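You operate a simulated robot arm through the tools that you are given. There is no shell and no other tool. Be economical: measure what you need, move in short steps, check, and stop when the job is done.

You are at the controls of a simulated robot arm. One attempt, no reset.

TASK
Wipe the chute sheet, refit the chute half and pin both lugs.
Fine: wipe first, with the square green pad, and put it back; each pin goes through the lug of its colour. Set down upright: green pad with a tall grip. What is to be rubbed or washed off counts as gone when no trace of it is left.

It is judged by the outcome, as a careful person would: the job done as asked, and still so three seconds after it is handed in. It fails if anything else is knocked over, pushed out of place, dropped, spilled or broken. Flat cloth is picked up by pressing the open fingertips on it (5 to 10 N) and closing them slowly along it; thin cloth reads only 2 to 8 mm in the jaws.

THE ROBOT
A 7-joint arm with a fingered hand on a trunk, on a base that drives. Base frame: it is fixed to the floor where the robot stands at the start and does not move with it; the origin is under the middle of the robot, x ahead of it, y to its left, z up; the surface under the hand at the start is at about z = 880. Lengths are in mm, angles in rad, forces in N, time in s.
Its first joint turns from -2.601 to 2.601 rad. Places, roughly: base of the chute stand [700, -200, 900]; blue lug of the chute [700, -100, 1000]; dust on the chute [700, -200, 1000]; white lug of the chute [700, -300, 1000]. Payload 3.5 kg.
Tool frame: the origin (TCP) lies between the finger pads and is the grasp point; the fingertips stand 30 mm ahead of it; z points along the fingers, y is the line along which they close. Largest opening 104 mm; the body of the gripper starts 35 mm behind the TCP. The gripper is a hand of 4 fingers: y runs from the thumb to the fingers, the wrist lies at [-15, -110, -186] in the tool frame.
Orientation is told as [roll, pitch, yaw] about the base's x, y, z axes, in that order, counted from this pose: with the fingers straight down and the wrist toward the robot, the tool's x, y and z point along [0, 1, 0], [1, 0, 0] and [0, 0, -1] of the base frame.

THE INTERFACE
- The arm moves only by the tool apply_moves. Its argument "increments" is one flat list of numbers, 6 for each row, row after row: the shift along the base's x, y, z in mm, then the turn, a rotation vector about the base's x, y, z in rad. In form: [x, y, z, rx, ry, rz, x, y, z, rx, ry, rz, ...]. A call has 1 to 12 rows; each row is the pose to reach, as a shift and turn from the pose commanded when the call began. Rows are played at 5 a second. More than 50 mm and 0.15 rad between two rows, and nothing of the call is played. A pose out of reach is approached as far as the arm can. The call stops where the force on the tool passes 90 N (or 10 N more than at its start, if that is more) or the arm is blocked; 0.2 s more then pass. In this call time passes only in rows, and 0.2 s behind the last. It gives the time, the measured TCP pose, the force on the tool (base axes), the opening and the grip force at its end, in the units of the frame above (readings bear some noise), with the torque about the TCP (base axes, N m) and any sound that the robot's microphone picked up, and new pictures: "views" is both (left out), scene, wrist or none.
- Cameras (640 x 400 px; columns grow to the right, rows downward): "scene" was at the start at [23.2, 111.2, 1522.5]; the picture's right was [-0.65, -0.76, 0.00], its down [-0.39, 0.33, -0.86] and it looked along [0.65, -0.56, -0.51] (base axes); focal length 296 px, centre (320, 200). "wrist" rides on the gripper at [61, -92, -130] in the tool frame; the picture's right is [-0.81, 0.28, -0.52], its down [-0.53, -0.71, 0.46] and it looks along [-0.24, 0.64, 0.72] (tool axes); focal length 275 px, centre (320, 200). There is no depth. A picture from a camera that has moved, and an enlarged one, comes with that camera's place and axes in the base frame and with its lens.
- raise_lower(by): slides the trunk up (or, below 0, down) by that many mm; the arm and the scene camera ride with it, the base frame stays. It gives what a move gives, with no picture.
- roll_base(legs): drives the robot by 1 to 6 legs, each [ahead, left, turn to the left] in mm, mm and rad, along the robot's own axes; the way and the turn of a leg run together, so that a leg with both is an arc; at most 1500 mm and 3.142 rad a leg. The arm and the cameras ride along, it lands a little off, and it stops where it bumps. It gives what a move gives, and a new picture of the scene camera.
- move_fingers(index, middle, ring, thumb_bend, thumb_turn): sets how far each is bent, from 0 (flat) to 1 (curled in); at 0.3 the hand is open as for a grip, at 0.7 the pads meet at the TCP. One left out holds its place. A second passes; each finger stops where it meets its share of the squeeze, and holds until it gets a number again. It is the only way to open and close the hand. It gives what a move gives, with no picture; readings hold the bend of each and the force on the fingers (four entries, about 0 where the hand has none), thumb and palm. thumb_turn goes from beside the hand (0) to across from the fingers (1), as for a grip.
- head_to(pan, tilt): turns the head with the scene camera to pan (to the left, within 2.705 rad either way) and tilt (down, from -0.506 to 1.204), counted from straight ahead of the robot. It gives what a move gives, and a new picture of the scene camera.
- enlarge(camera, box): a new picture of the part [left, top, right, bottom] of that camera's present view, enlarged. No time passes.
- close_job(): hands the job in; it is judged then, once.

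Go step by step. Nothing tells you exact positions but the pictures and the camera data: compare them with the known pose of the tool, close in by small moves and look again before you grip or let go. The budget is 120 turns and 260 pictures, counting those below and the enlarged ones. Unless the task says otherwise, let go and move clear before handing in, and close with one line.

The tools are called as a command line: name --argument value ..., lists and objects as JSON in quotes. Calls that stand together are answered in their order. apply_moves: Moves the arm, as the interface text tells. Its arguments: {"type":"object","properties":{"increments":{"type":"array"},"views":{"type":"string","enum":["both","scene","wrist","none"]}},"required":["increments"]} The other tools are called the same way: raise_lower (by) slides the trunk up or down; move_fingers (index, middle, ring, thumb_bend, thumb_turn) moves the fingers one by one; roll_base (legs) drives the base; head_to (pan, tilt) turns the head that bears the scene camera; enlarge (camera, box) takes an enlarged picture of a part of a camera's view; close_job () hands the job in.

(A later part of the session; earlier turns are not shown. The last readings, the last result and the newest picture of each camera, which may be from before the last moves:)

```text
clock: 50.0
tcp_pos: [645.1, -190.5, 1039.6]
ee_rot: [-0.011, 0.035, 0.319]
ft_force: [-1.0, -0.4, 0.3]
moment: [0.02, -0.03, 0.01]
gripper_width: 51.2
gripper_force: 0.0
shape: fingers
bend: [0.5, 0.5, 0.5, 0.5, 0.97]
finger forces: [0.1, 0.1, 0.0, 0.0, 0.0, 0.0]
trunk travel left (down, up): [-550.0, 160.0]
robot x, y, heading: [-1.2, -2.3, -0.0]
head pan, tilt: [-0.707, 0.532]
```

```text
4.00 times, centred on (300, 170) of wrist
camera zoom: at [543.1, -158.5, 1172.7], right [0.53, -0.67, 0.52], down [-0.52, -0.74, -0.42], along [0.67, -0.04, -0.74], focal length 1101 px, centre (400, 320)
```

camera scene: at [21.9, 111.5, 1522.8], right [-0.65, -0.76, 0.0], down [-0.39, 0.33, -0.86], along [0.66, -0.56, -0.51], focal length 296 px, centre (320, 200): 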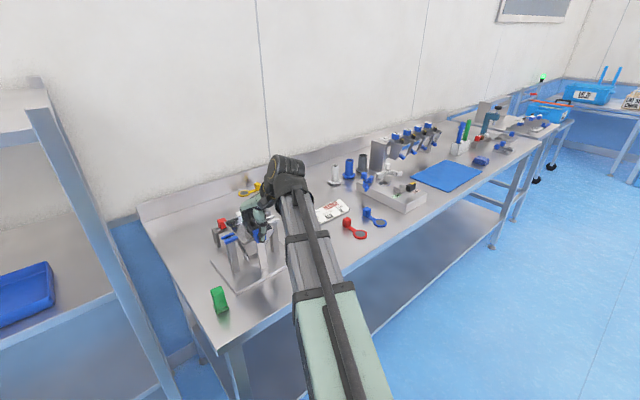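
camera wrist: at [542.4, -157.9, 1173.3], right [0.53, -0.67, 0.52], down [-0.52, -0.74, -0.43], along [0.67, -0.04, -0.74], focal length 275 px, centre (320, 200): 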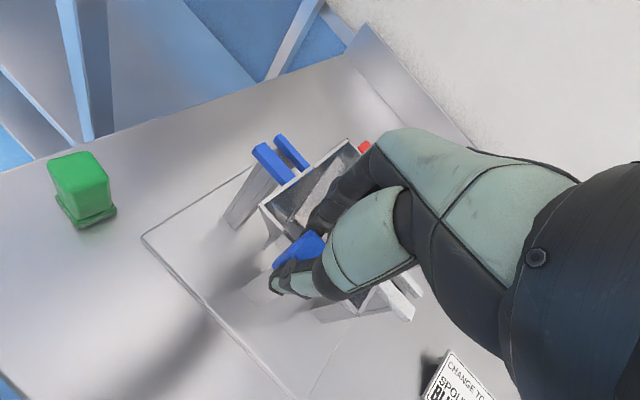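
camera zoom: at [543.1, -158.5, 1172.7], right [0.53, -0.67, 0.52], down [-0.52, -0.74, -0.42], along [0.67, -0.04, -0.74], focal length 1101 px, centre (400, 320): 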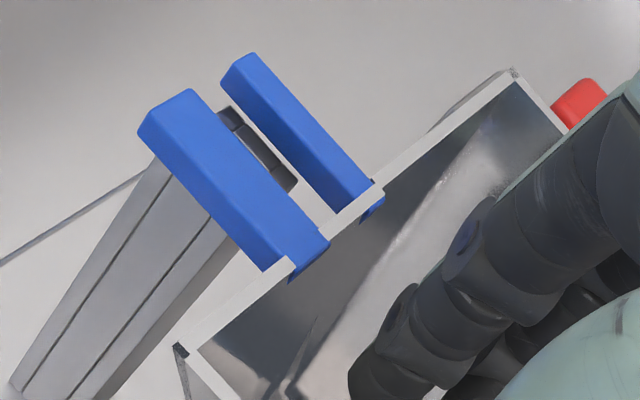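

The half stays standing on its own, shifted a couple of mm. I open fully, rise, and inspect from above.

move_fingers --index 0.35 --middle 0.35 --ring 0.35 --thumb_bend 0.3

apply_moves --increments '[0, 0, 30, 0, 0, 0, 0, 0, 70, 0, 0, 0, 0, 0, 110, 0, -0.03, -0.1, -10, -15, 150, 0, -0.03, -0.2, -20, -40, 180, 0, -0.03, -0.32, -20, -70, 200, 0, -0.03, -0.32]'

enlarge --camera "wrist" --box '[120, 130, 344, 270]'

enlarge --camera "scene" --box '[206, 195, 302, 255]'

```text
clock: 51.0
tcp_pos: [645.1, -191.0, 1039.1]
ee_rot: [-0.011, 0.035, 0.32]
ft_force: [0.1, 0.0, -0.4]
moment: [0.01, 0.03, 0.0]
gripper_width: 96.6
gripper_force: 0.1
shape: fingers
bend: [0.35, 0.35, 0.35, 0.3, 0.97]
finger forces: [0.0, 0.0, 0.1, 0.1, 0.1, 0.0]
trunk travel left (down, up): [-550.0, 160.0]
robot x, y, heading: [1.4, -4.3, 0.003]
head pan, tilt: [-0.707, 0.532]
```

```text
clock: 52.4
tcp_pos: [624.8, -260.5, 1241.5]
ee_rot: [-0.016, 0.007, 0.0]
ft_force: [-0.1, -0.2, -0.4]
moment: [0.03, 0.02, -0.02]
gripper_width: 96.4
gripper_force: 0.1
shape: fingers
bend: [0.35, 0.35, 0.35, 0.3, 0.97]
finger forces: [0.1, 0.0, 0.0, 0.0, 0.0, 0.1]
trunk travel left (down, up): [-550.0, 160.0]
robot x, y, heading: [-1.1, -1.7, 0.003]
head pan, tilt: [-0.707, 0.532]
camera scene: at [23.2, 111.1, 1522.5], right [-0.65, -0.76, 0.0], down [-0.39, 0.33, -0.86], along [0.66, -0.56, -0.51], focal length 296 px, centre (320, 200)
camera wrist: at [533.8, -196.3, 1370.3], right [0.28, -0.8, 0.53], down [-0.72, -0.54, -0.44], along [0.64, -0.25, -0.72], focal length 275 px, centre (320, 200)
```

scene: 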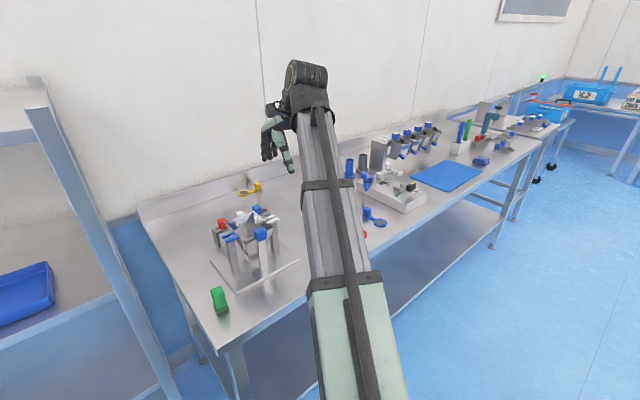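
wrist: 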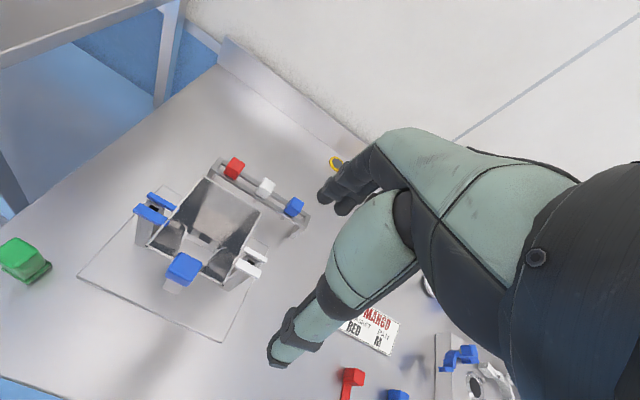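

```text
2.86 times, centred on (232, 200) of wrist
camera zoom: at [533.8, -196.3, 1370.3], right [0.28, -0.8, 0.53], down [-0.72, -0.54, -0.44], along [0.64, -0.25, -0.72], focal length 786 px, centre (571, 200)
```

zoom: 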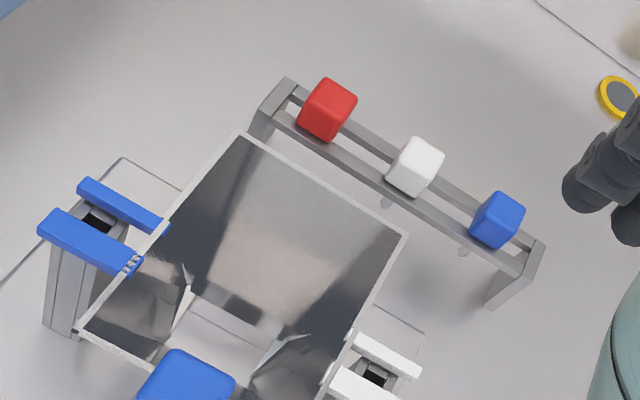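

```text
6.67 times, centred on (254, 225) of scene
camera zoom: at [23.2, 111.1, 1522.5], right [-0.65, -0.76, 0.0], down [-0.39, 0.33, -0.86], along [0.66, -0.56, -0.51], focal length 1976 px, centre (760, 33)
```

zoom: 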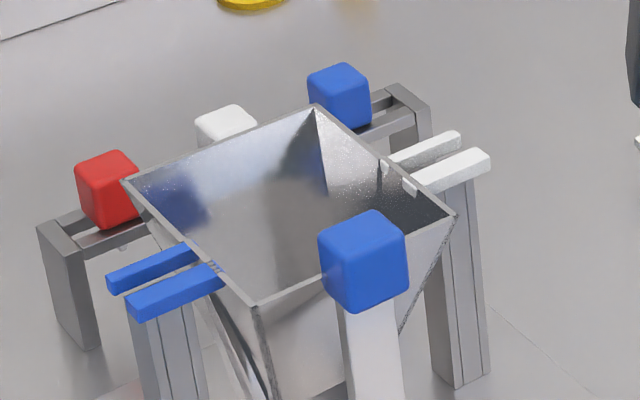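

Fitted: post holes show in both lug gaps and the halves meet. Pin heads: white about (849,-231,957), blue (849,-295,957). I pre-close the hand part way and go above the blue pin, offset +9 in y so index and middle straddle it.

move_fingers --index 0.45 --middle 0.45 --ring 0.4 --thumb_bend 0.45

apply_moves --increments '[40, -5, -10, 0.008, 0, 0, 80, -10, -30, 0.016, -0.007, 0, 120, -15, -55, 0.016, -0.007, 0, 160, -20, -80, 0.016, -0.007, 0, 195, -25, -110, 0.016, -0.007, 0, 224, -26, -145, 0.016, -0.007, 0]'

enlarge --camera "wrist" --box '[150, 180, 374, 320]'

enlarge --camera "scene" --box '[206, 175, 302, 235]'

```text
clock: 53.4
tcp_pos: [624.5, -260.0, 1240.2]
ee_rot: [-0.017, 0.005, 0.002]
ft_force: [-1.1, -0.2, 0.5]
moment: [0.02, 0.01, -0.02]
gripper_width: 65.8
gripper_force: 0.0
shape: fingers
bend: [0.45, 0.45, 0.4, 0.45, 0.97]
finger forces: [0.1, 0.0, 0.1, 0.0, 0.0, 0.1]
trunk travel left (down, up): [-550.0, 160.0]
robot x, y, heading: [0.0, -1.4, 0.001]
head pan, tilt: [-0.707, 0.532]
```

```text
clock: 54.8
tcp_pos: [848.0, -284.2, 1096.6]
ee_rot: [0.002, -0.001, 0.0]
ft_force: [0.0, 0.6, -0.6]
moment: [0.01, -0.02, 0.04]
gripper_width: 65.7
gripper_force: 0.0
shape: fingers
bend: [0.45, 0.45, 0.4, 0.45, 0.97]
finger forces: [0.0, 0.1, 0.0, 0.0, 0.0, 0.0]
trunk travel left (down, up): [-550.0, 160.0]
robot x, y, heading: [0.6, 1.6, 0.003]
head pan, tilt: [-0.707, 0.532]
camera scene: at [23.6, 111.1, 1522.5], right [-0.65, -0.76, 0.0], down [-0.39, 0.33, -0.86], along [0.65, -0.56, -0.51], focal length 296 px, centre (320, 200)
camera wrist: at [755.7, -223.6, 1227.2], right [0.27, -0.81, 0.52], down [-0.71, -0.53, -0.46], along [0.65, -0.24, -0.72], focal length 275 px, centre (320, 200)
```

scene: 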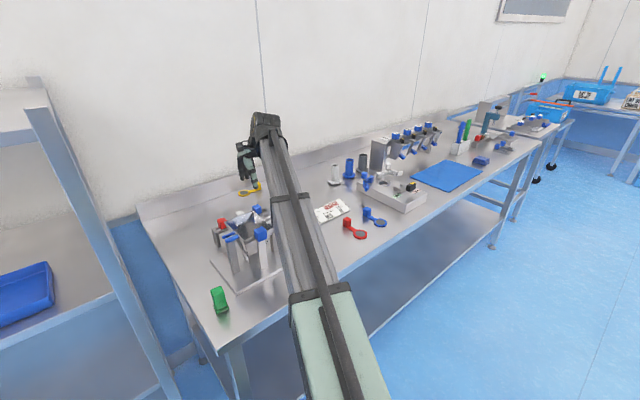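
wrist: 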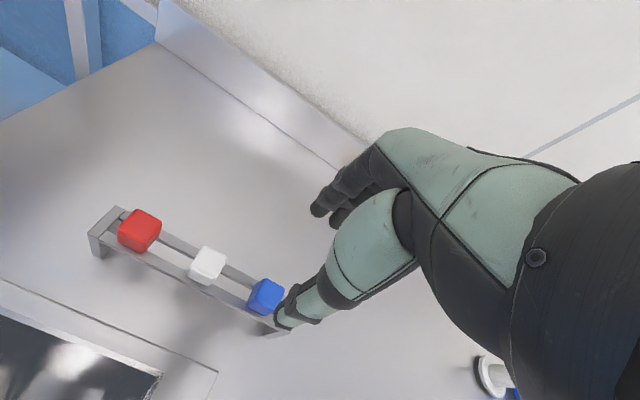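

```text
2.86 times, centred on (262, 250) of wrist
camera zoom: at [755.7, -223.6, 1227.2], right [0.27, -0.81, 0.52], down [-0.71, -0.53, -0.46], along [0.65, -0.24, -0.72], focal length 786 px, centre (486, 57)
```

zoom: 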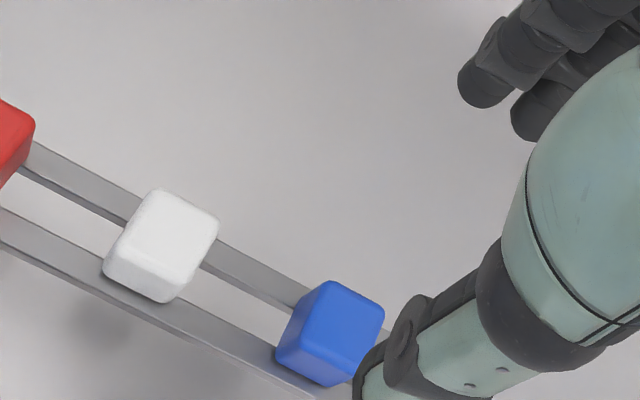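

```text
6.67 times, centred on (254, 205) of scene
camera zoom: at [23.6, 111.1, 1522.5], right [-0.65, -0.76, 0.0], down [-0.39, 0.33, -0.86], along [0.65, -0.56, -0.51], focal length 1976 px, centre (760, 167)
```

zoom: 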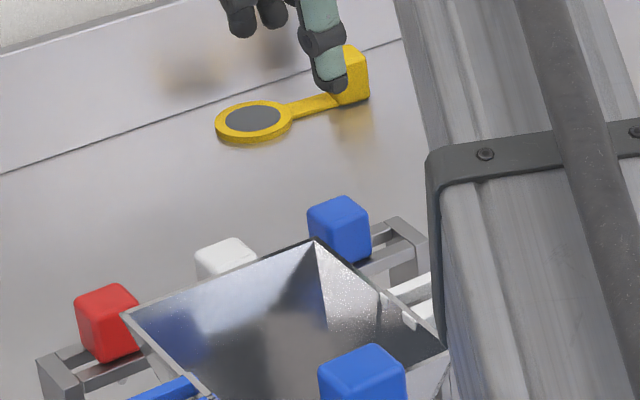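

Confirmed: blue head at (851,-296). Descending beside it to TCP z≈980.

apply_moves --increments '[2, -2, -40, 0, 0, 0, 2, -2, -80, 0, 0, 0, 2, -2, -105, 0, 0, 0, 2, -2, -116, 0, 0, 0]'

enlarge --camera "wrist" --box '[200, 180, 424, 320]'

enlarge --camera "scene" --box '[216, 185, 312, 245]'

```text
clock: 55.8
tcp_pos: [851.7, -289.0, 979.0]
ee_rot: [0.001, 0.0, 0.001]
ft_force: [-0.5, -0.3, 0.0]
moment: [0.01, 0.02, -0.02]
gripper_width: 65.6
gripper_force: 0.1
shape: fingers
bend: [0.45, 0.45, 0.4, 0.45, 0.97]
finger forces: [0.1, 0.0, 0.0, 0.0, 0.0, 0.0]
trunk travel left (down, up): [-550.0, 160.0]
robot x, y, heading: [-3.0, -0.9, 0.001]
head pan, tilt: [-0.707, 0.532]
camera scene: at [23.3, 111.2, 1522.5], right [-0.65, -0.76, 0.0], down [-0.39, 0.33, -0.86], along [0.65, -0.56, -0.51], focal length 296 px, centre (320, 200)
camera wrist: at [758.9, -228.2, 1109.2], right [0.27, -0.81, 0.52], down [-0.71, -0.53, -0.46], along [0.65, -0.24, -0.72], focal length 275 px, centre (320, 200)
```

scene: 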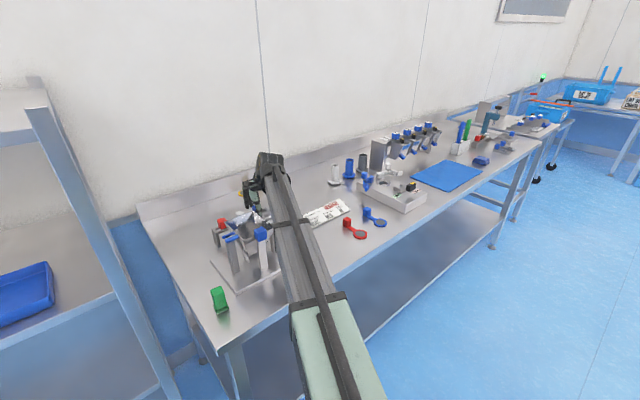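
wrist: 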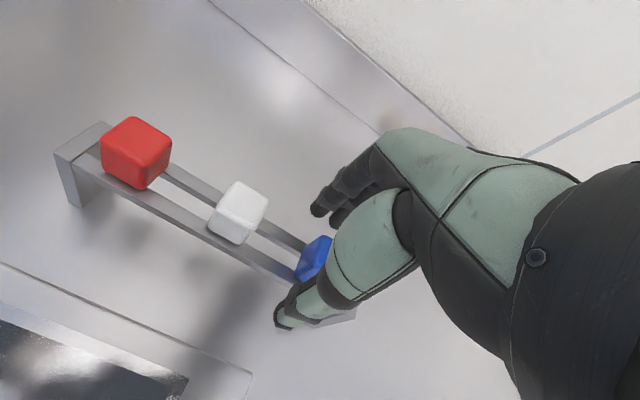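

```text
2.86 times, centred on (312, 250) of wrist
camera zoom: at [758.9, -228.2, 1109.2], right [0.27, -0.81, 0.52], down [-0.71, -0.53, -0.46], along [0.65, -0.24, -0.72], focal length 786 px, centre (343, 57)
```

zoom: 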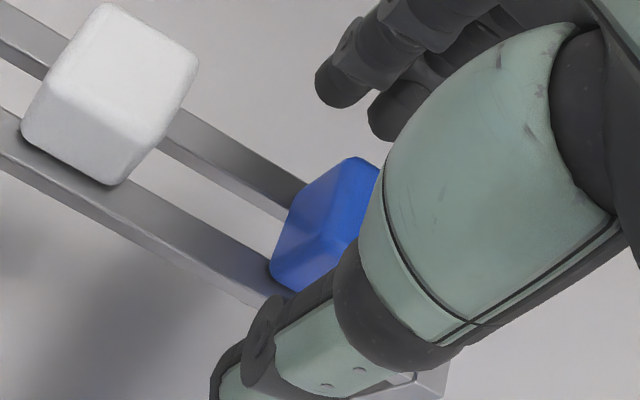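

```text
6.67 times, centred on (264, 215) of scene
camera zoom: at [23.3, 111.2, 1522.5], right [-0.65, -0.76, 0.0], down [-0.39, 0.33, -0.86], along [0.65, -0.56, -0.51], focal length 1976 px, centre (693, 100)
```

zoom: 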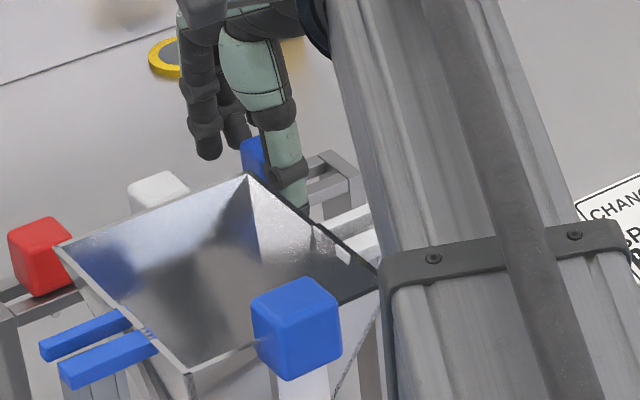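

move_fingers --index 0.6 --middle 0.6 --ring 0.4 --thumb_bend 0.6

enlarge --camera "wrist" --box '[240, 200, 400, 300]'

```text
clock: 56.8
tcp_pos: [850.3, -289.3, 979.5]
ee_rot: [0.001, -0.001, 0.001]
ft_force: [-0.1, 1.1, -1.0]
moment: [-0.01, 0.01, 0.02]
gripper_width: 26.7
gripper_force: 0.1
shape: fingers
bend: [0.6, 0.6, 0.4, 0.6, 0.97]
finger forces: [0.0, 0.0, 0.0, 0.0, 0.1, 0.1]
trunk travel left (down, up): [-550.0, 160.0]
robot x, y, heading: [-0.4, -1.2, -0.002]
head pan, tilt: [-0.707, 0.532]
```

```text
4.00 times, centred on (320, 250) of wrist
camera zoom: at [758.9, -228.2, 1109.5], right [0.27, -0.81, 0.52], down [-0.71, -0.53, -0.46], along [0.65, -0.24, -0.72], focal length 1101 px, centre (320, 0)
```

zoom: 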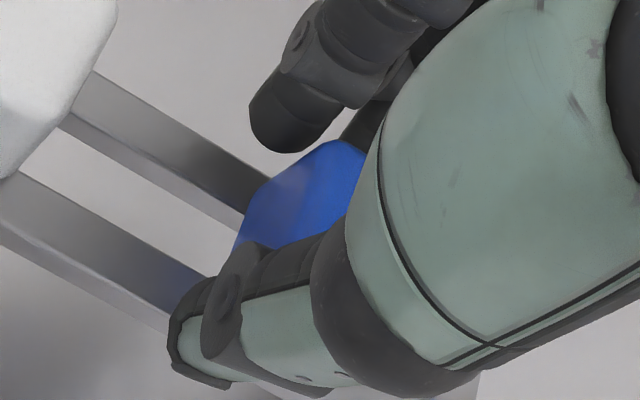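

move_fingers --index 0.68 --middle 0.68 --thumb_bend 0.66

enlarge --camera "wrist" --box '[240, 200, 400, 300]'

```text
clock: 57.8
tcp_pos: [849.3, -289.1, 979.4]
ee_rot: [-0.001, -0.001, 0.0]
ft_force: [-0.6, -0.2, -0.8]
moment: [-0.01, -0.04, 0.0]
gripper_width: 15.1
gripper_force: 4.0
shape: fingers
bend: [0.67, 0.65, 0.4, 0.63, 0.96]
finger forces: [0.8, 3.3, 0.0, 0.0, 3.9, 0.0]
trunk travel left (down, up): [-550.0, 160.0]
robot x, y, heading: [1.6, -3.8, -0.002]
head pan, tilt: [-0.707, 0.532]
```

```text
4.00 times, centred on (320, 250) of wrist
camera zoom: at [758.9, -228.2, 1109.4], right [0.27, -0.81, 0.52], down [-0.71, -0.53, -0.46], along [0.65, -0.24, -0.72], focal length 1101 px, centre (320, 0)
```

zoom: 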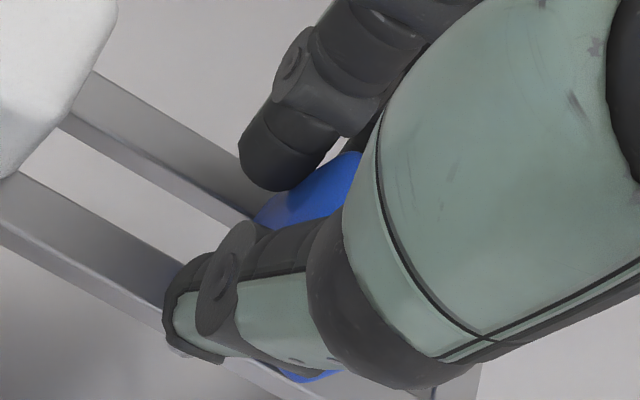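

The thumb actually opposes at about +10 mm in tool x, so my offset was the wrong way. I open, shift -y, and re-grip.

move_fingers --index 0.45 --middle 0.45 --ring 0.4 --thumb_bend 0.45

apply_moves --increments '[0, 0, 30, 0, 0, 0, 0, 0, 70, 0, 0, 0]'

enlarge --camera "wrist" --box '[180, 200, 340, 300]'

```text
clock: 58.8
tcp_pos: [851.0, -289.0, 979.8]
ee_rot: [0.0, -0.002, 0.002]
ft_force: [-0.1, 0.6, -0.6]
moment: [-0.02, 0.01, 0.01]
gripper_width: 64.8
gripper_force: 0.0
shape: fingers
bend: [0.45, 0.45, 0.4, 0.45, 0.97]
finger forces: [0.0, 0.0, 0.1, 0.1, 0.0, 0.1]
trunk travel left (down, up): [-550.0, 160.0]
robot x, y, heading: [-1.7, 2.7, -0.002]
head pan, tilt: [-0.707, 0.532]
```

```text
clock: 59.4
tcp_pos: [851.2, -289.4, 1050.0]
ee_rot: [0.002, -0.002, -0.001]
ft_force: [0.3, -0.4, -0.5]
moment: [0.01, 0.0, 0.0]
gripper_width: 64.5
gripper_force: 0.1
shape: fingers
bend: [0.45, 0.45, 0.4, 0.45, 0.97]
finger forces: [0.0, 0.0, 0.1, 0.0, 0.1, 0.0]
trunk travel left (down, up): [-550.0, 160.0]
robot x, y, heading: [-2.8, -2.5, -0.002]
head pan, tilt: [-0.707, 0.532]
camera scene: at [23.1, 111.2, 1522.4], right [-0.65, -0.76, 0.0], down [-0.39, 0.33, -0.86], along [0.65, -0.56, -0.51], focal length 296 px, centre (320, 200)
camera wrist: at [759.6, -228.8, 1180.5], right [0.27, -0.81, 0.52], down [-0.71, -0.53, -0.46], along [0.65, -0.24, -0.72], focal length 275 px, centre (320, 200)
```

scene: 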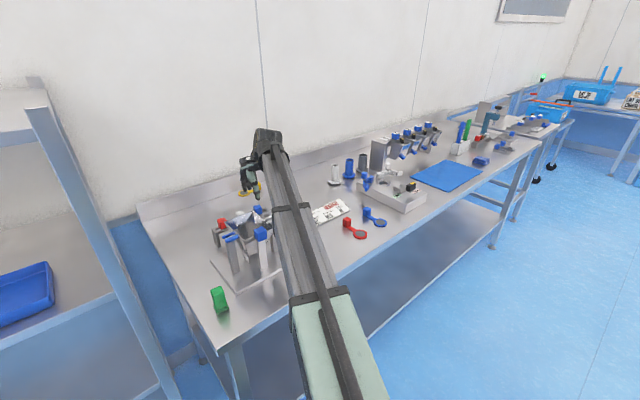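
wrist: 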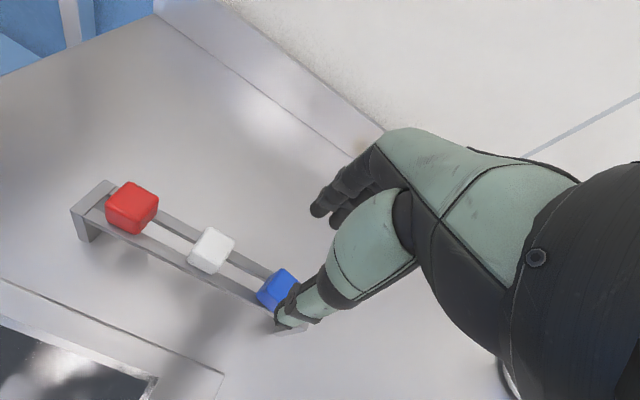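

```text
4.00 times, centred on (260, 250) of wrist
camera zoom: at [759.6, -228.8, 1180.5], right [0.27, -0.81, 0.52], down [-0.71, -0.53, -0.46], along [0.65, -0.24, -0.72], focal length 1101 px, centre (560, 0)
```

zoom: 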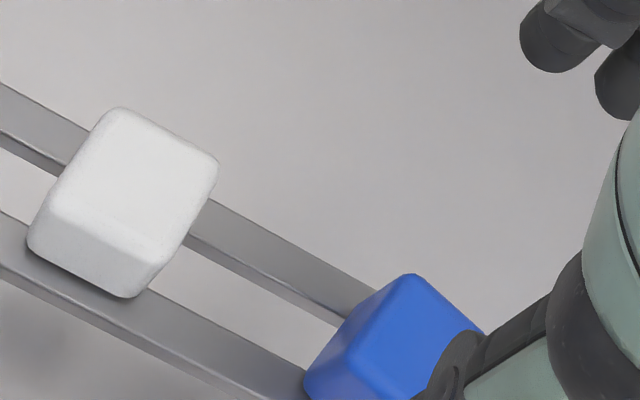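

The pin sits upright and unmoved. Re-approach with TCP y≈-304.

apply_moves --increments '[0, -15, 0, 0, 0, 0, 0, -15, -35, 0, 0, 0, 0, -15, -72, 0, 0, 0]' --views "none"

move_fingers --index 0.6 --middle 0.6 --ring 0.4 --thumb_bend 0.6

move_fingers --index 0.66 --middle 0.66 --thumb_bend 0.66

enlarge --camera "wrist" --box '[240, 200, 400, 300]'

```text
clock: 60.2
tcp_pos: [853.0, -304.9, 975.9]
ee_rot: [0.002, -0.002, 0.001]
ft_force: [-0.7, 0.7, -0.8]
moment: [-0.01, 0.0, 0.0]
gripper_width: 64.5
gripper_force: 0.0
shape: fingers
bend: [0.45, 0.45, 0.4, 0.45, 0.97]
finger forces: [0.0, 0.1, 0.0, 0.1, 0.0, 0.1]
trunk travel left (down, up): [-550.0, 160.0]
robot x, y, heading: [-1.4, -0.1, -0.0]
head pan, tilt: [-0.707, 0.532]
```

```text
clock: 61.2
tcp_pos: [853.6, -304.9, 976.6]
ee_rot: [0.0, -0.004, -0.001]
ft_force: [-0.1, 0.3, 0.3]
moment: [0.04, 0.02, -0.05]
gripper_width: 27.0
gripper_force: 0.1
shape: fingers
bend: [0.6, 0.6, 0.4, 0.6, 0.97]
finger forces: [0.1, 0.0, 0.0, 0.1, 0.1, 0.0]
trunk travel left (down, up): [-550.0, 160.0]
robot x, y, heading: [2.5, 0.3, 0.004]
head pan, tilt: [-0.707, 0.532]
```

```text
clock: 62.2
tcp_pos: [853.9, -304.4, 975.0]
ee_rot: [-0.001, -0.002, 0.0]
ft_force: [-0.3, 0.0, -0.3]
moment: [0.04, -0.03, -0.01]
gripper_width: 23.4
gripper_force: 4.7
shape: fingers
bend: [0.62, 0.64, 0.4, 0.61, 0.97]
finger forces: [3.0, 1.3, 0.0, 0.0, 4.3, 0.0]
trunk travel left (down, up): [-550.0, 160.0]
robot x, y, heading: [1.6, -0.9, -0.001]
head pan, tilt: [-0.707, 0.532]
```

```text
4.00 times, centred on (320, 250) of wrist
camera zoom: at [761.3, -243.6, 1105.8], right [0.27, -0.81, 0.52], down [-0.71, -0.53, -0.46], along [0.65, -0.24, -0.72], focal length 1101 px, centre (320, 0)
```

zoom: 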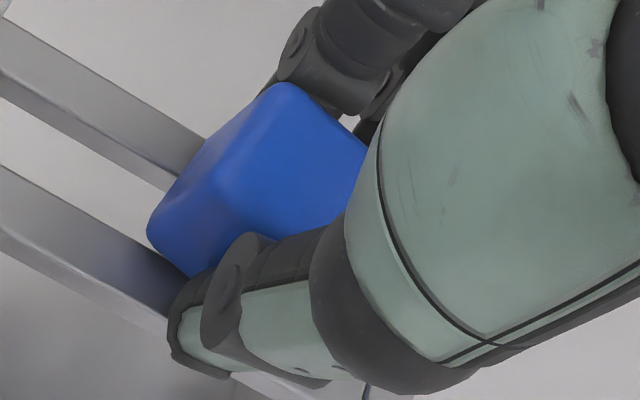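

Good, both fingers share load and the head stays square. Firming the grip.

move_fingers --index 0.75 --middle 0.75 --thumb_bend 0.75

enlarge --camera "wrist" --box '[240, 200, 400, 300]'

```text
clock: 63.2
tcp_pos: [852.0, -303.7, 975.9]
ee_rot: [-0.001, -0.003, 0.001]
ft_force: [-0.4, 0.1, 0.3]
moment: [0.0, -0.03, 0.01]
gripper_width: 21.9
gripper_force: 15.9
shape: fingers
bend: [0.72, 0.73, 0.4, 0.61, 0.95]
finger forces: [9.1, 6.5, 0.0, 0.0, 16.1, 0.1]
trunk travel left (down, up): [-550.0, 160.0]
robot x, y, heading: [-4.4, -1.6, -0.003]
head pan, tilt: [-0.707, 0.532]
```

```text
4.00 times, centred on (320, 250) of wrist
camera zoom: at [761.3, -243.6, 1105.8], right [0.27, -0.81, 0.52], down [-0.71, -0.53, -0.46], along [0.65, -0.24, -0.72], focal length 1101 px, centre (320, 0)
```

zoom: 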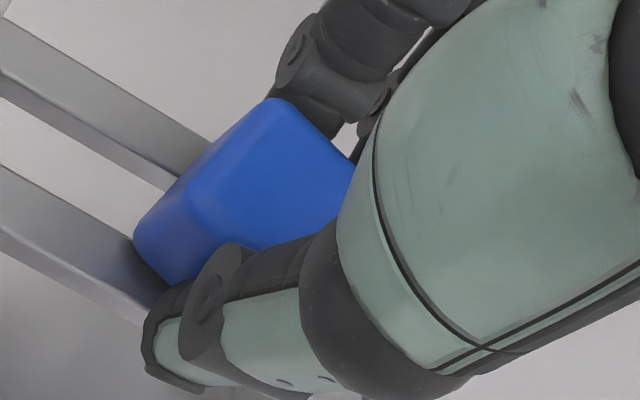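

Firm at 16 N with only a slight turn. Lifting straight out of the rack.

apply_moves --increments '[0, 0, 25, 0, 0, 0, 0, 0, 60, 0, 0, 0, 0, 0, 100, 0, 0, 0, -30, 10, 130, 0, 0, 0, -70, 30, 130, 0, 0, 0]'

enlarge --camera "wrist" --box '[220, 190, 380, 290]'

enlarge --camera "scene" --box '[216, 155, 312, 215]'

```text
clock: 64.4
tcp_pos: [780.8, -274.0, 1106.0]
ee_rot: [0.001, 0.0, 0.001]
ft_force: [0.2, -0.7, -0.4]
moment: [-0.02, -0.01, 0.04]
gripper_width: 21.7
gripper_force: 16.0
shape: fingers
bend: [0.72, 0.73, 0.4, 0.61, 0.95]
finger forces: [9.1, 6.3, 0.0, 0.0, 16.2, 0.0]
trunk travel left (down, up): [-550.0, 160.0]
robot x, y, heading: [-1.7, 0.3, -0.001]
head pan, tilt: [-0.707, 0.532]
camera scene: at [22.9, 111.3, 1522.5], right [-0.65, -0.76, 0.0], down [-0.39, 0.33, -0.86], along [0.66, -0.56, -0.51], focal length 296 px, centre (320, 200)
camera wrist: at [688.1, -213.4, 1236.7], right [0.27, -0.81, 0.52], down [-0.71, -0.53, -0.46], along [0.65, -0.24, -0.72], focal length 275 px, centre (320, 200)
```

scene: 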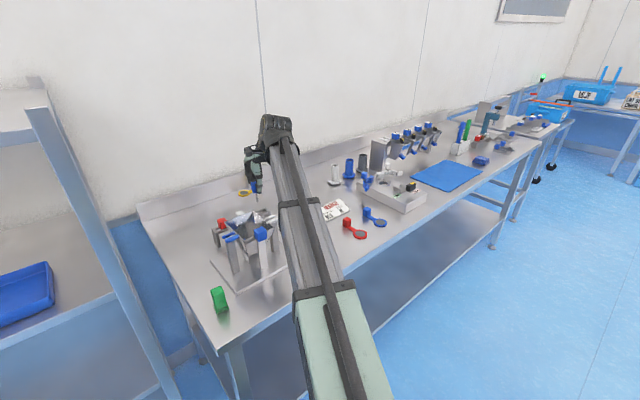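
wrist: 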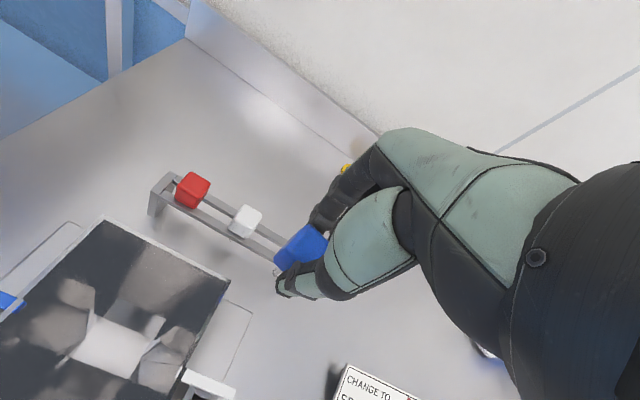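

```text
4.00 times, centred on (300, 240) of wrist
camera zoom: at [688.1, -213.4, 1236.7], right [0.27, -0.81, 0.52], down [-0.71, -0.53, -0.46], along [0.65, -0.24, -0.72], focal length 1101 px, centre (400, 40)
```

zoom: 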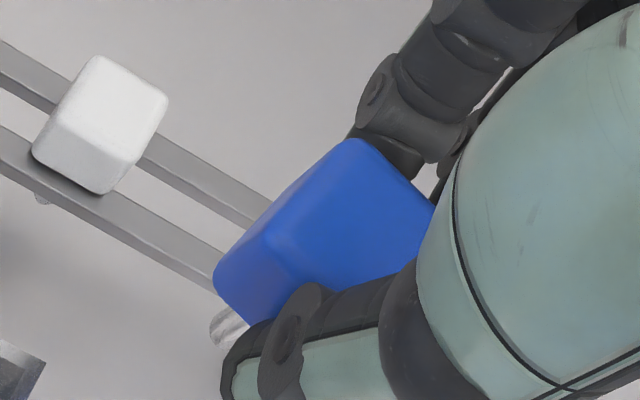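

```text
6.67 times, centred on (264, 185) of scene
camera zoom: at [22.9, 111.3, 1522.5], right [-0.65, -0.76, 0.0], down [-0.39, 0.33, -0.86], along [0.66, -0.56, -0.51], focal length 1976 px, centre (693, 300)
```

zoom: 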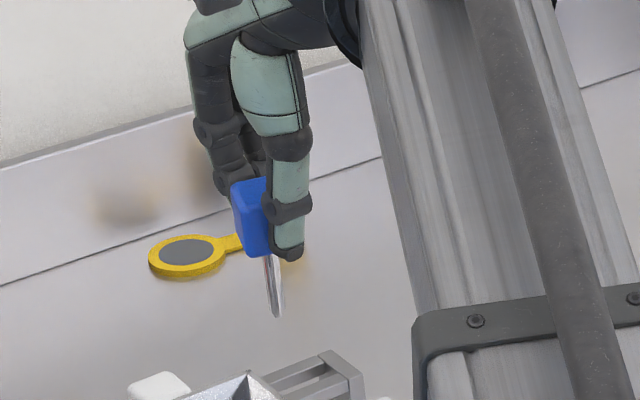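

Pin has a ~36 mm tapered round stem and hangs vertical, about (-2,+8) from TCP. I raise and carry it over the blue lug (hole ≈ (687,-121.5)).

apply_moves --increments '[0, 0, 35, 0, 0, 0, -22, 34, 40, 0, 0, 0, -45, 70, 40, 0, 0, 0, -68, 107, 40, 0, 0, 0, -92, 144, 40, 0, 0, 0, -92, 144, 5, 0, 0, 0]'

enlarge --camera "wrist" --box '[220, 210, 380, 310]'

enlarge --camera "scene" --box '[196, 185, 276, 235]'

```text
clock: 65.8
tcp_pos: [689.3, -129.6, 1113.0]
ee_rot: [0.0, 0.0, 0.002]
ft_force: [-0.7, -0.2, -0.6]
moment: [-0.02, 0.02, 0.0]
gripper_width: 21.7
gripper_force: 16.0
shape: fingers
bend: [0.72, 0.73, 0.4, 0.61, 0.95]
finger forces: [9.1, 6.3, 0.0, 0.0, 16.2, 0.0]
trunk travel left (down, up): [-550.0, 160.0]
robot x, y, heading: [0.5, 1.2, -0.0]
head pan, tilt: [-0.707, 0.532]
camera scene: at [23.3, 111.3, 1522.5], right [-0.65, -0.76, 0.0], down [-0.39, 0.33, -0.86], along [0.65, -0.56, -0.51], focal length 296 px, centre (320, 200)
camera wrist: at [597.2, -69.5, 1242.7], right [0.27, -0.81, 0.52], down [-0.71, -0.53, -0.46], along [0.65, -0.24, -0.72], focal length 275 px, centre (320, 200)
```

scene: 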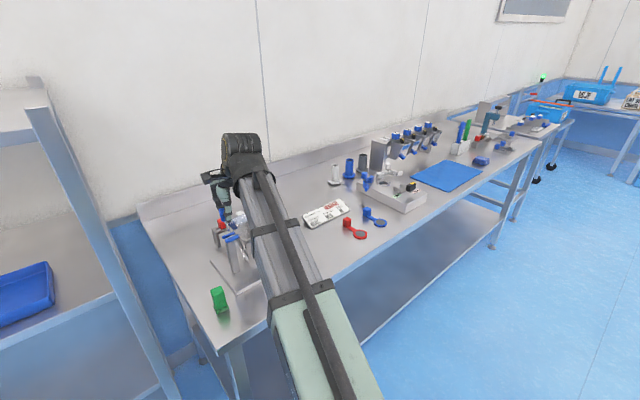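
wrist: 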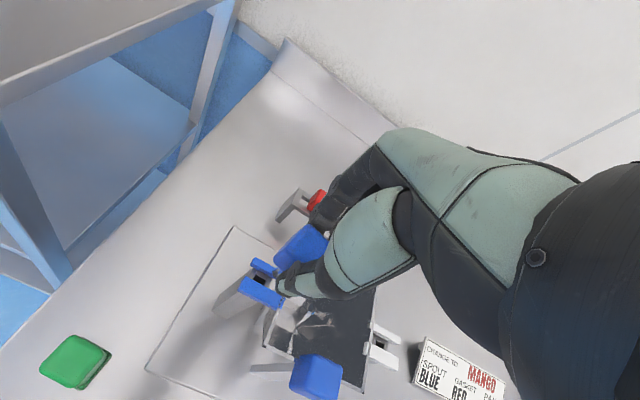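

```text
4.00 times, centred on (300, 260) of wrist
camera zoom: at [597.2, -69.5, 1242.7], right [0.27, -0.81, 0.52], down [-0.71, -0.53, -0.46], along [0.65, -0.24, -0.72], focal length 1101 px, centre (400, -40)
```

zoom: 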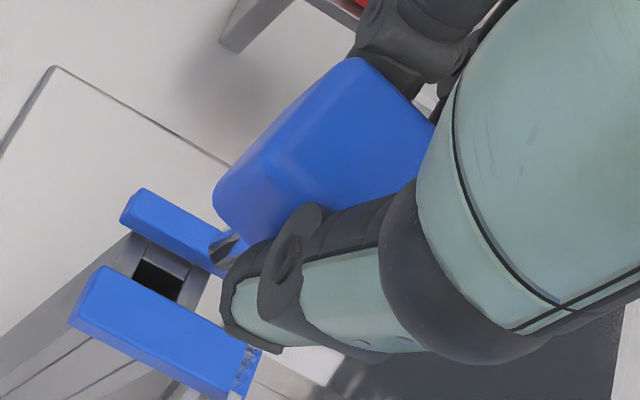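

```text
8.00 times, centred on (236, 210) of scene
camera zoom: at [23.3, 111.3, 1522.5], right [-0.65, -0.76, 0.0], down [-0.39, 0.33, -0.86], along [0.65, -0.56, -0.51], focal length 2371 px, centre (992, 120)
```

zoom: 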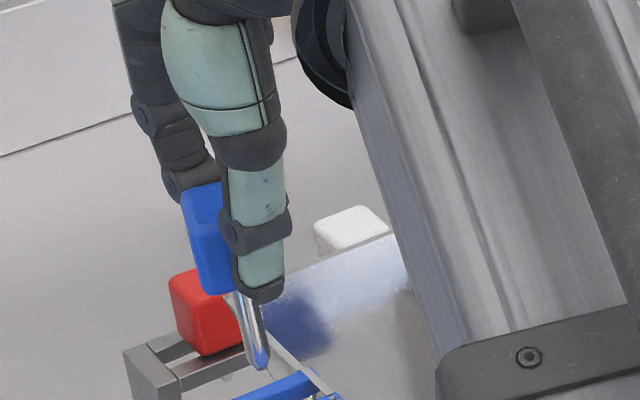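

Hole at (690,-121.6) in this view, tip near (686,-121.6). I nudge +3 in x and lower 15 mm, then look again.

apply_moves --increments '[3, 0, -8, 0, 0, 0, 3, 0, -16, 0, 0, 0]'

enlarge --camera "wrist" --box '[230, 230, 326, 290]'

enlarge --camera "scene" --box '[204, 210, 252, 240]'

```text
clock: 66.4
tcp_pos: [692.3, -129.5, 1097.8]
ee_rot: [-0.001, -0.002, 0.002]
ft_force: [0.7, -0.6, -0.3]
moment: [-0.02, 0.01, -0.01]
gripper_width: 21.7
gripper_force: 15.8
shape: fingers
bend: [0.72, 0.73, 0.4, 0.61, 0.95]
finger forces: [9.0, 6.3, 0.0, 0.0, 16.4, 0.1]
trunk travel left (down, up): [-550.0, 160.0]
robot x, y, heading: [-0.1, 1.6, 0.001]
head pan, tilt: [-0.707, 0.532]
camera scene: at [23.4, 111.2, 1522.5], right [-0.65, -0.76, 0.0], down [-0.39, 0.33, -0.86], along [0.65, -0.56, -0.51], focal length 296 px, centre (320, 200)
camera wrist: at [600.4, -69.0, 1226.8], right [0.27, -0.81, 0.52], down [-0.71, -0.53, -0.46], along [0.65, -0.24, -0.72], focal length 275 px, centre (320, 200)
```

scene: 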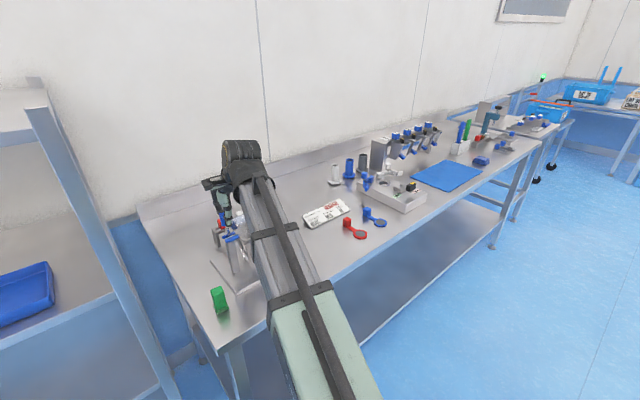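
wrist: 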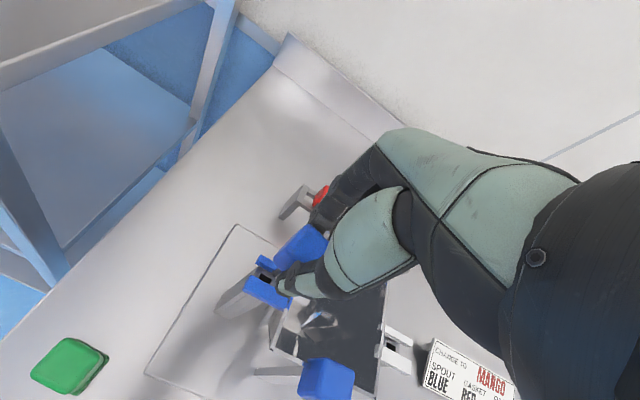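

```text
6.67 times, centred on (278, 260) of wrist
camera zoom: at [600.4, -69.0, 1226.8], right [0.27, -0.81, 0.52], down [-0.71, -0.53, -0.46], along [0.65, -0.24, -0.72], focal length 1835 px, centre (600, -200)
```

zoom: 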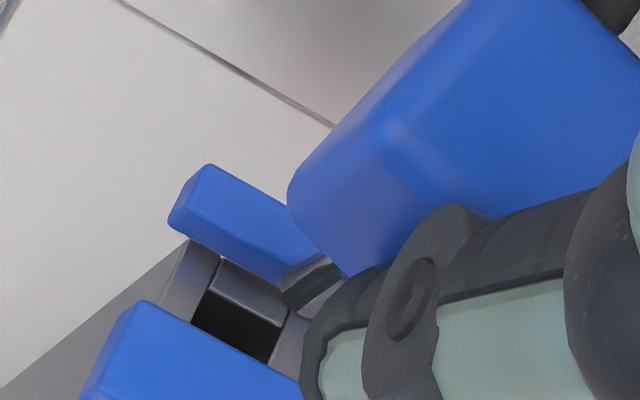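

```text
13.33 times, centred on (228, 225) of scene
camera zoom: at [23.4, 111.2, 1522.5], right [-0.65, -0.76, 0.0], down [-0.39, 0.33, -0.86], along [0.65, -0.56, -0.51], focal length 3952 px, centre (1547, -133)
```

zoom: 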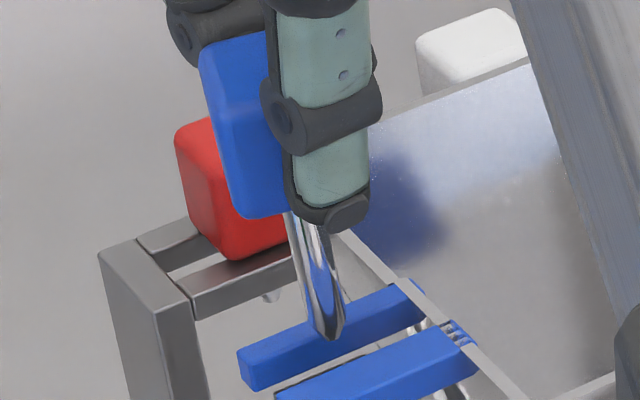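

Tip is over the gap and hole within ~1 mm in both views. Lowering in small steps with force watch.

apply_moves --increments '[0, 0, -6, 0, 0, 0, 0, 0, -12, 0, 0, 0]' --views "none"

enlarge --camera "wrist" --box '[230, 230, 326, 290]'

enlarge --camera "scene" --box '[204, 210, 252, 240]'

```text
clock: 67.0
tcp_pos: [691.3, -130.5, 1084.6]
ee_rot: [0.0, -0.003, -0.001]
ft_force: [-0.2, -1.4, 5.8]
moment: [0.0, 0.0, -0.01]
gripper_width: 21.6
gripper_force: 17.5
shape: fingers
bend: [0.72, 0.73, 0.4, 0.61, 0.95]
finger forces: [9.8, 7.7, 0.0, 0.0, 17.8, 0.0]
trunk travel left (down, up): [-550.0, 160.0]
robot x, y, heading: [-6.6, -1.0, 0.004]
head pan, tilt: [-0.707, 0.532]
```

```text
6.67 times, centred on (278, 260) of wrist
camera zoom: at [599.8, -68.7, 1214.9], right [0.27, -0.81, 0.52], down [-0.71, -0.53, -0.46], along [0.65, -0.24, -0.72], focal length 1835 px, centre (600, -200)
```

zoom: 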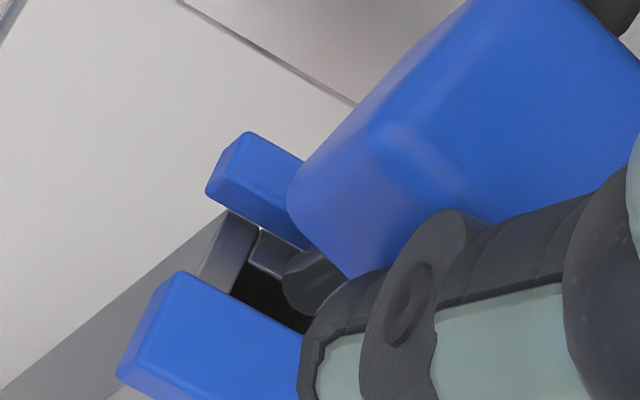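

```text
13.33 times, centred on (228, 225) of scene
camera zoom: at [22.5, 111.2, 1522.7], right [-0.65, -0.76, 0.0], down [-0.39, 0.33, -0.86], along [0.66, -0.56, -0.51], focal length 3952 px, centre (1547, -133)
```

zoom: 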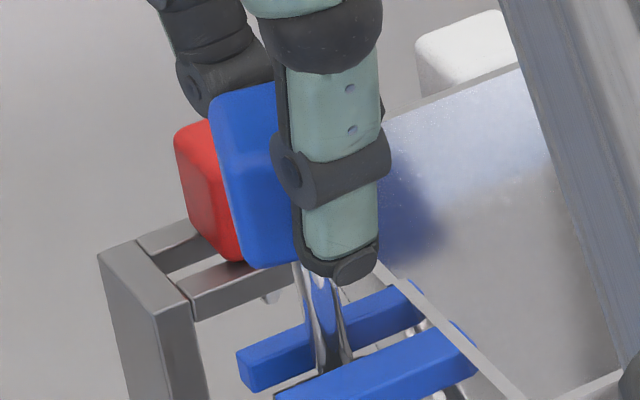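

Tip is inside the fork gap; slight contact (6 N) suggests the tip rides an edge on +y. I ease up 3 mm, shift -1.2 in y, and go down again.

apply_moves --increments '[0, 0, 3, 0, 0, 0, -0.5, -1.2, 3, 0, 0, 0, -0.5, -1.2, -1, 0, 0, 0, -0.5, -1.2, -4, 0, 0, 0]' --views "none"

```text
clock: 68.0
tcp_pos: [690.7, -131.0, 1083.1]
ee_rot: [0.0, -0.008, 0.001]
ft_force: [-0.1, -1.2, 21.2]
moment: [-0.01, -0.01, 0.0]
gripper_width: 22.2
gripper_force: 21.8
shape: fingers
bend: [0.73, 0.74, 0.4, 0.61, 0.95]
finger forces: [12.6, 10.3, 0.1, 0.0, 21.2, 0.0]
trunk travel left (down, up): [-550.0, 160.0]
robot x, y, heading: [2.9, 1.0, 0.001]
head pan, tilt: [-0.707, 0.532]
```

Blocked at 21 N; the torque shows the tip is at about (+0,+3) from TCP, i.e. on the post's -y wall. I lift, shift +5 in y and -2 in x, and retry.

apply_moves --increments '[0, 0, 6, 0, 0, 0, -1.5, 5, 6, 0, 0, 0, -1.5, 5, 3, 0, 0, 0, -1.5, 5, 0, 0, 0, 0]' --views "none"

enlarge --camera "wrist" --box '[230, 230, 326, 290]'

enlarge --camera "scene" --box '[204, 210, 252, 240]'

```text
clock: 69.0
tcp_pos: [689.4, -125.9, 1080.7]
ee_rot: [0.0, -0.003, -0.002]
ft_force: [-0.7, 0.0, 0.3]
moment: [0.0, -0.01, -0.01]
gripper_width: 21.8
gripper_force: 15.8
shape: fingers
bend: [0.73, 0.73, 0.4, 0.62, 0.95]
finger forces: [9.0, 6.1, 0.0, 0.0, 16.2, 0.1]
trunk travel left (down, up): [-550.0, 160.0]
robot x, y, heading: [-1.0, 3.3, -0.003]
head pan, tilt: [-0.707, 0.532]
```

```text
6.67 times, centred on (278, 260) of wrist
camera zoom: at [598.0, -65.0, 1210.3], right [0.27, -0.81, 0.52], down [-0.71, -0.53, -0.46], along [0.65, -0.24, -0.72], focal length 1835 px, centre (600, -200)
```

zoom: 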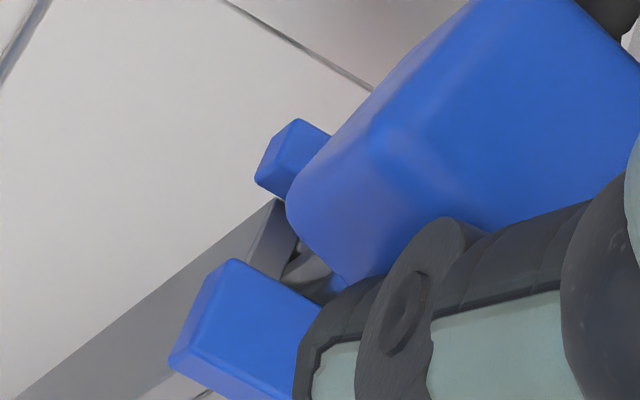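

```text
13.33 times, centred on (228, 225) of scene
camera zoom: at [23.2, 111.1, 1522.5], right [-0.65, -0.76, 0.0], down [-0.39, 0.33, -0.86], along [0.65, -0.56, -0.51], focal length 3952 px, centre (1547, -133)
```

zoom: 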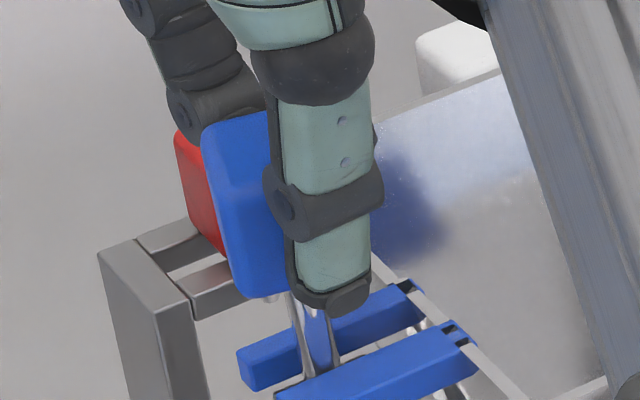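

Free now and lower than before. Continuing down.

apply_moves --increments '[0, 0, -4, 0, 0, 0, 0, 0, -8, 0, 0, 0]' --views "none"

```text
clock: 69.6
tcp_pos: [690.7, -125.7, 1072.4]
ee_rot: [0.0, -0.003, 0.0]
ft_force: [-1.6, -1.5, 0.4]
moment: [-0.03, 0.06, -0.03]
gripper_width: 21.6
gripper_force: 14.9
shape: fingers
bend: [0.73, 0.73, 0.4, 0.62, 0.95]
finger forces: [8.1, 6.5, 0.1, 0.0, 16.2, 0.1]
trunk travel left (down, up): [-550.0, 160.0]
robot x, y, heading: [-1.9, -0.0, 0.001]
head pan, tilt: [-0.707, 0.532]
```

apply_moves --increments '[-1, -1, -4, 0, 0, 0, -1, -1, -9, 0, 0, 0]' --views "none"

```text
clock: 70.2
tcp_pos: [689.4, -127.8, 1062.5]
ee_rot: [-0.001, -0.002, 0.001]
ft_force: [-0.8, -0.4, 1.0]
moment: [0.0, 0.0, 0.0]
gripper_width: 21.7
gripper_force: 15.6
shape: fingers
bend: [0.73, 0.73, 0.4, 0.62, 0.95]
finger forces: [9.0, 7.0, 0.0, 0.0, 16.2, 0.0]
trunk travel left (down, up): [-550.0, 160.0]
robot x, y, heading: [2.3, 1.4, -0.003]
head pan, tilt: [-0.707, 0.532]
```

apply_moves --increments '[0, 0, -3, 0, 0, 0, 0, 0, -6, 0, 0, 0]' --views "none"

enlarge --camera "wrist" --box '[230, 210, 358, 290]'

enlarge --camera "scene" --box '[204, 210, 268, 250]'

```text
clock: 70.8
tcp_pos: [689.6, -127.5, 1057.3]
ee_rot: [-0.001, -0.003, 0.001]
ft_force: [-0.2, -1.6, 1.1]
moment: [-0.07, -0.01, 0.01]
gripper_width: 21.7
gripper_force: 15.9
shape: fingers
bend: [0.73, 0.73, 0.4, 0.62, 0.95]
finger forces: [8.6, 7.3, 0.1, 0.0, 16.2, 0.1]
trunk travel left (down, up): [-550.0, 160.0]
robot x, y, heading: [-0.2, 1.8, -0.002]
head pan, tilt: [-0.707, 0.532]
```

```text
5.00 times, centred on (294, 250) of wrist
camera zoom: at [597.6, -66.1, 1187.5], right [0.27, -0.81, 0.52], down [-0.71, -0.53, -0.46], along [0.65, -0.24, -0.72], focal length 1376 px, centre (450, -50)
```

zoom: 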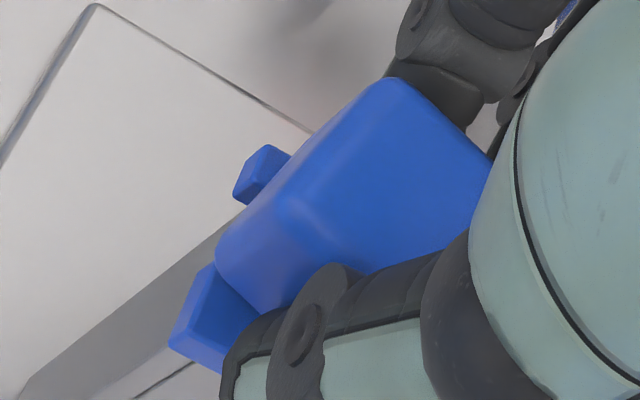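

```text
10.00 times, centred on (236, 230) of scene
camera zoom: at [23.3, 111.0, 1522.5], right [-0.65, -0.76, 0.0], down [-0.39, 0.33, -0.86], along [0.65, -0.56, -0.51], focal length 2964 px, centre (1160, -100)
```

zoom: 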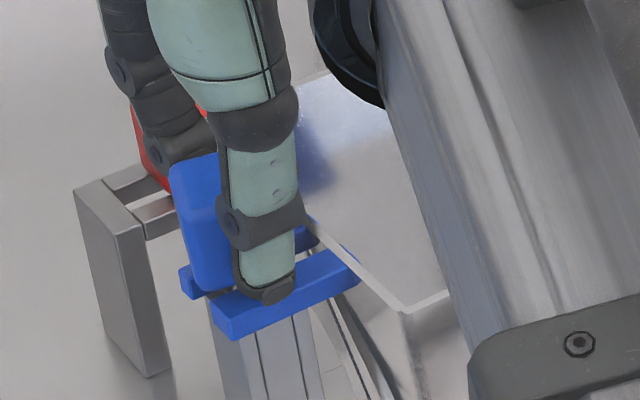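

apply_moves --increments '[0, 0.5, -1.5, 0, 0, 0, 0, 0.5, -3, 0, 0, 0]' --views "none"

```text
clock: 71.4
tcp_pos: [690.1, -126.5, 1055.0]
ee_rot: [0.001, -0.002, 0.001]
ft_force: [1.3, -1.9, 0.5]
moment: [-0.09, -0.03, -0.01]
gripper_width: 21.5
gripper_force: 16.4
shape: fingers
bend: [0.73, 0.73, 0.4, 0.62, 0.95]
finger forces: [8.7, 7.6, 0.0, 0.1, 16.2, 0.0]
trunk travel left (down, up): [-550.0, 160.0]
robot x, y, heading: [-4.4, 1.7, -0.002]
head pan, tilt: [-0.707, 0.532]
```

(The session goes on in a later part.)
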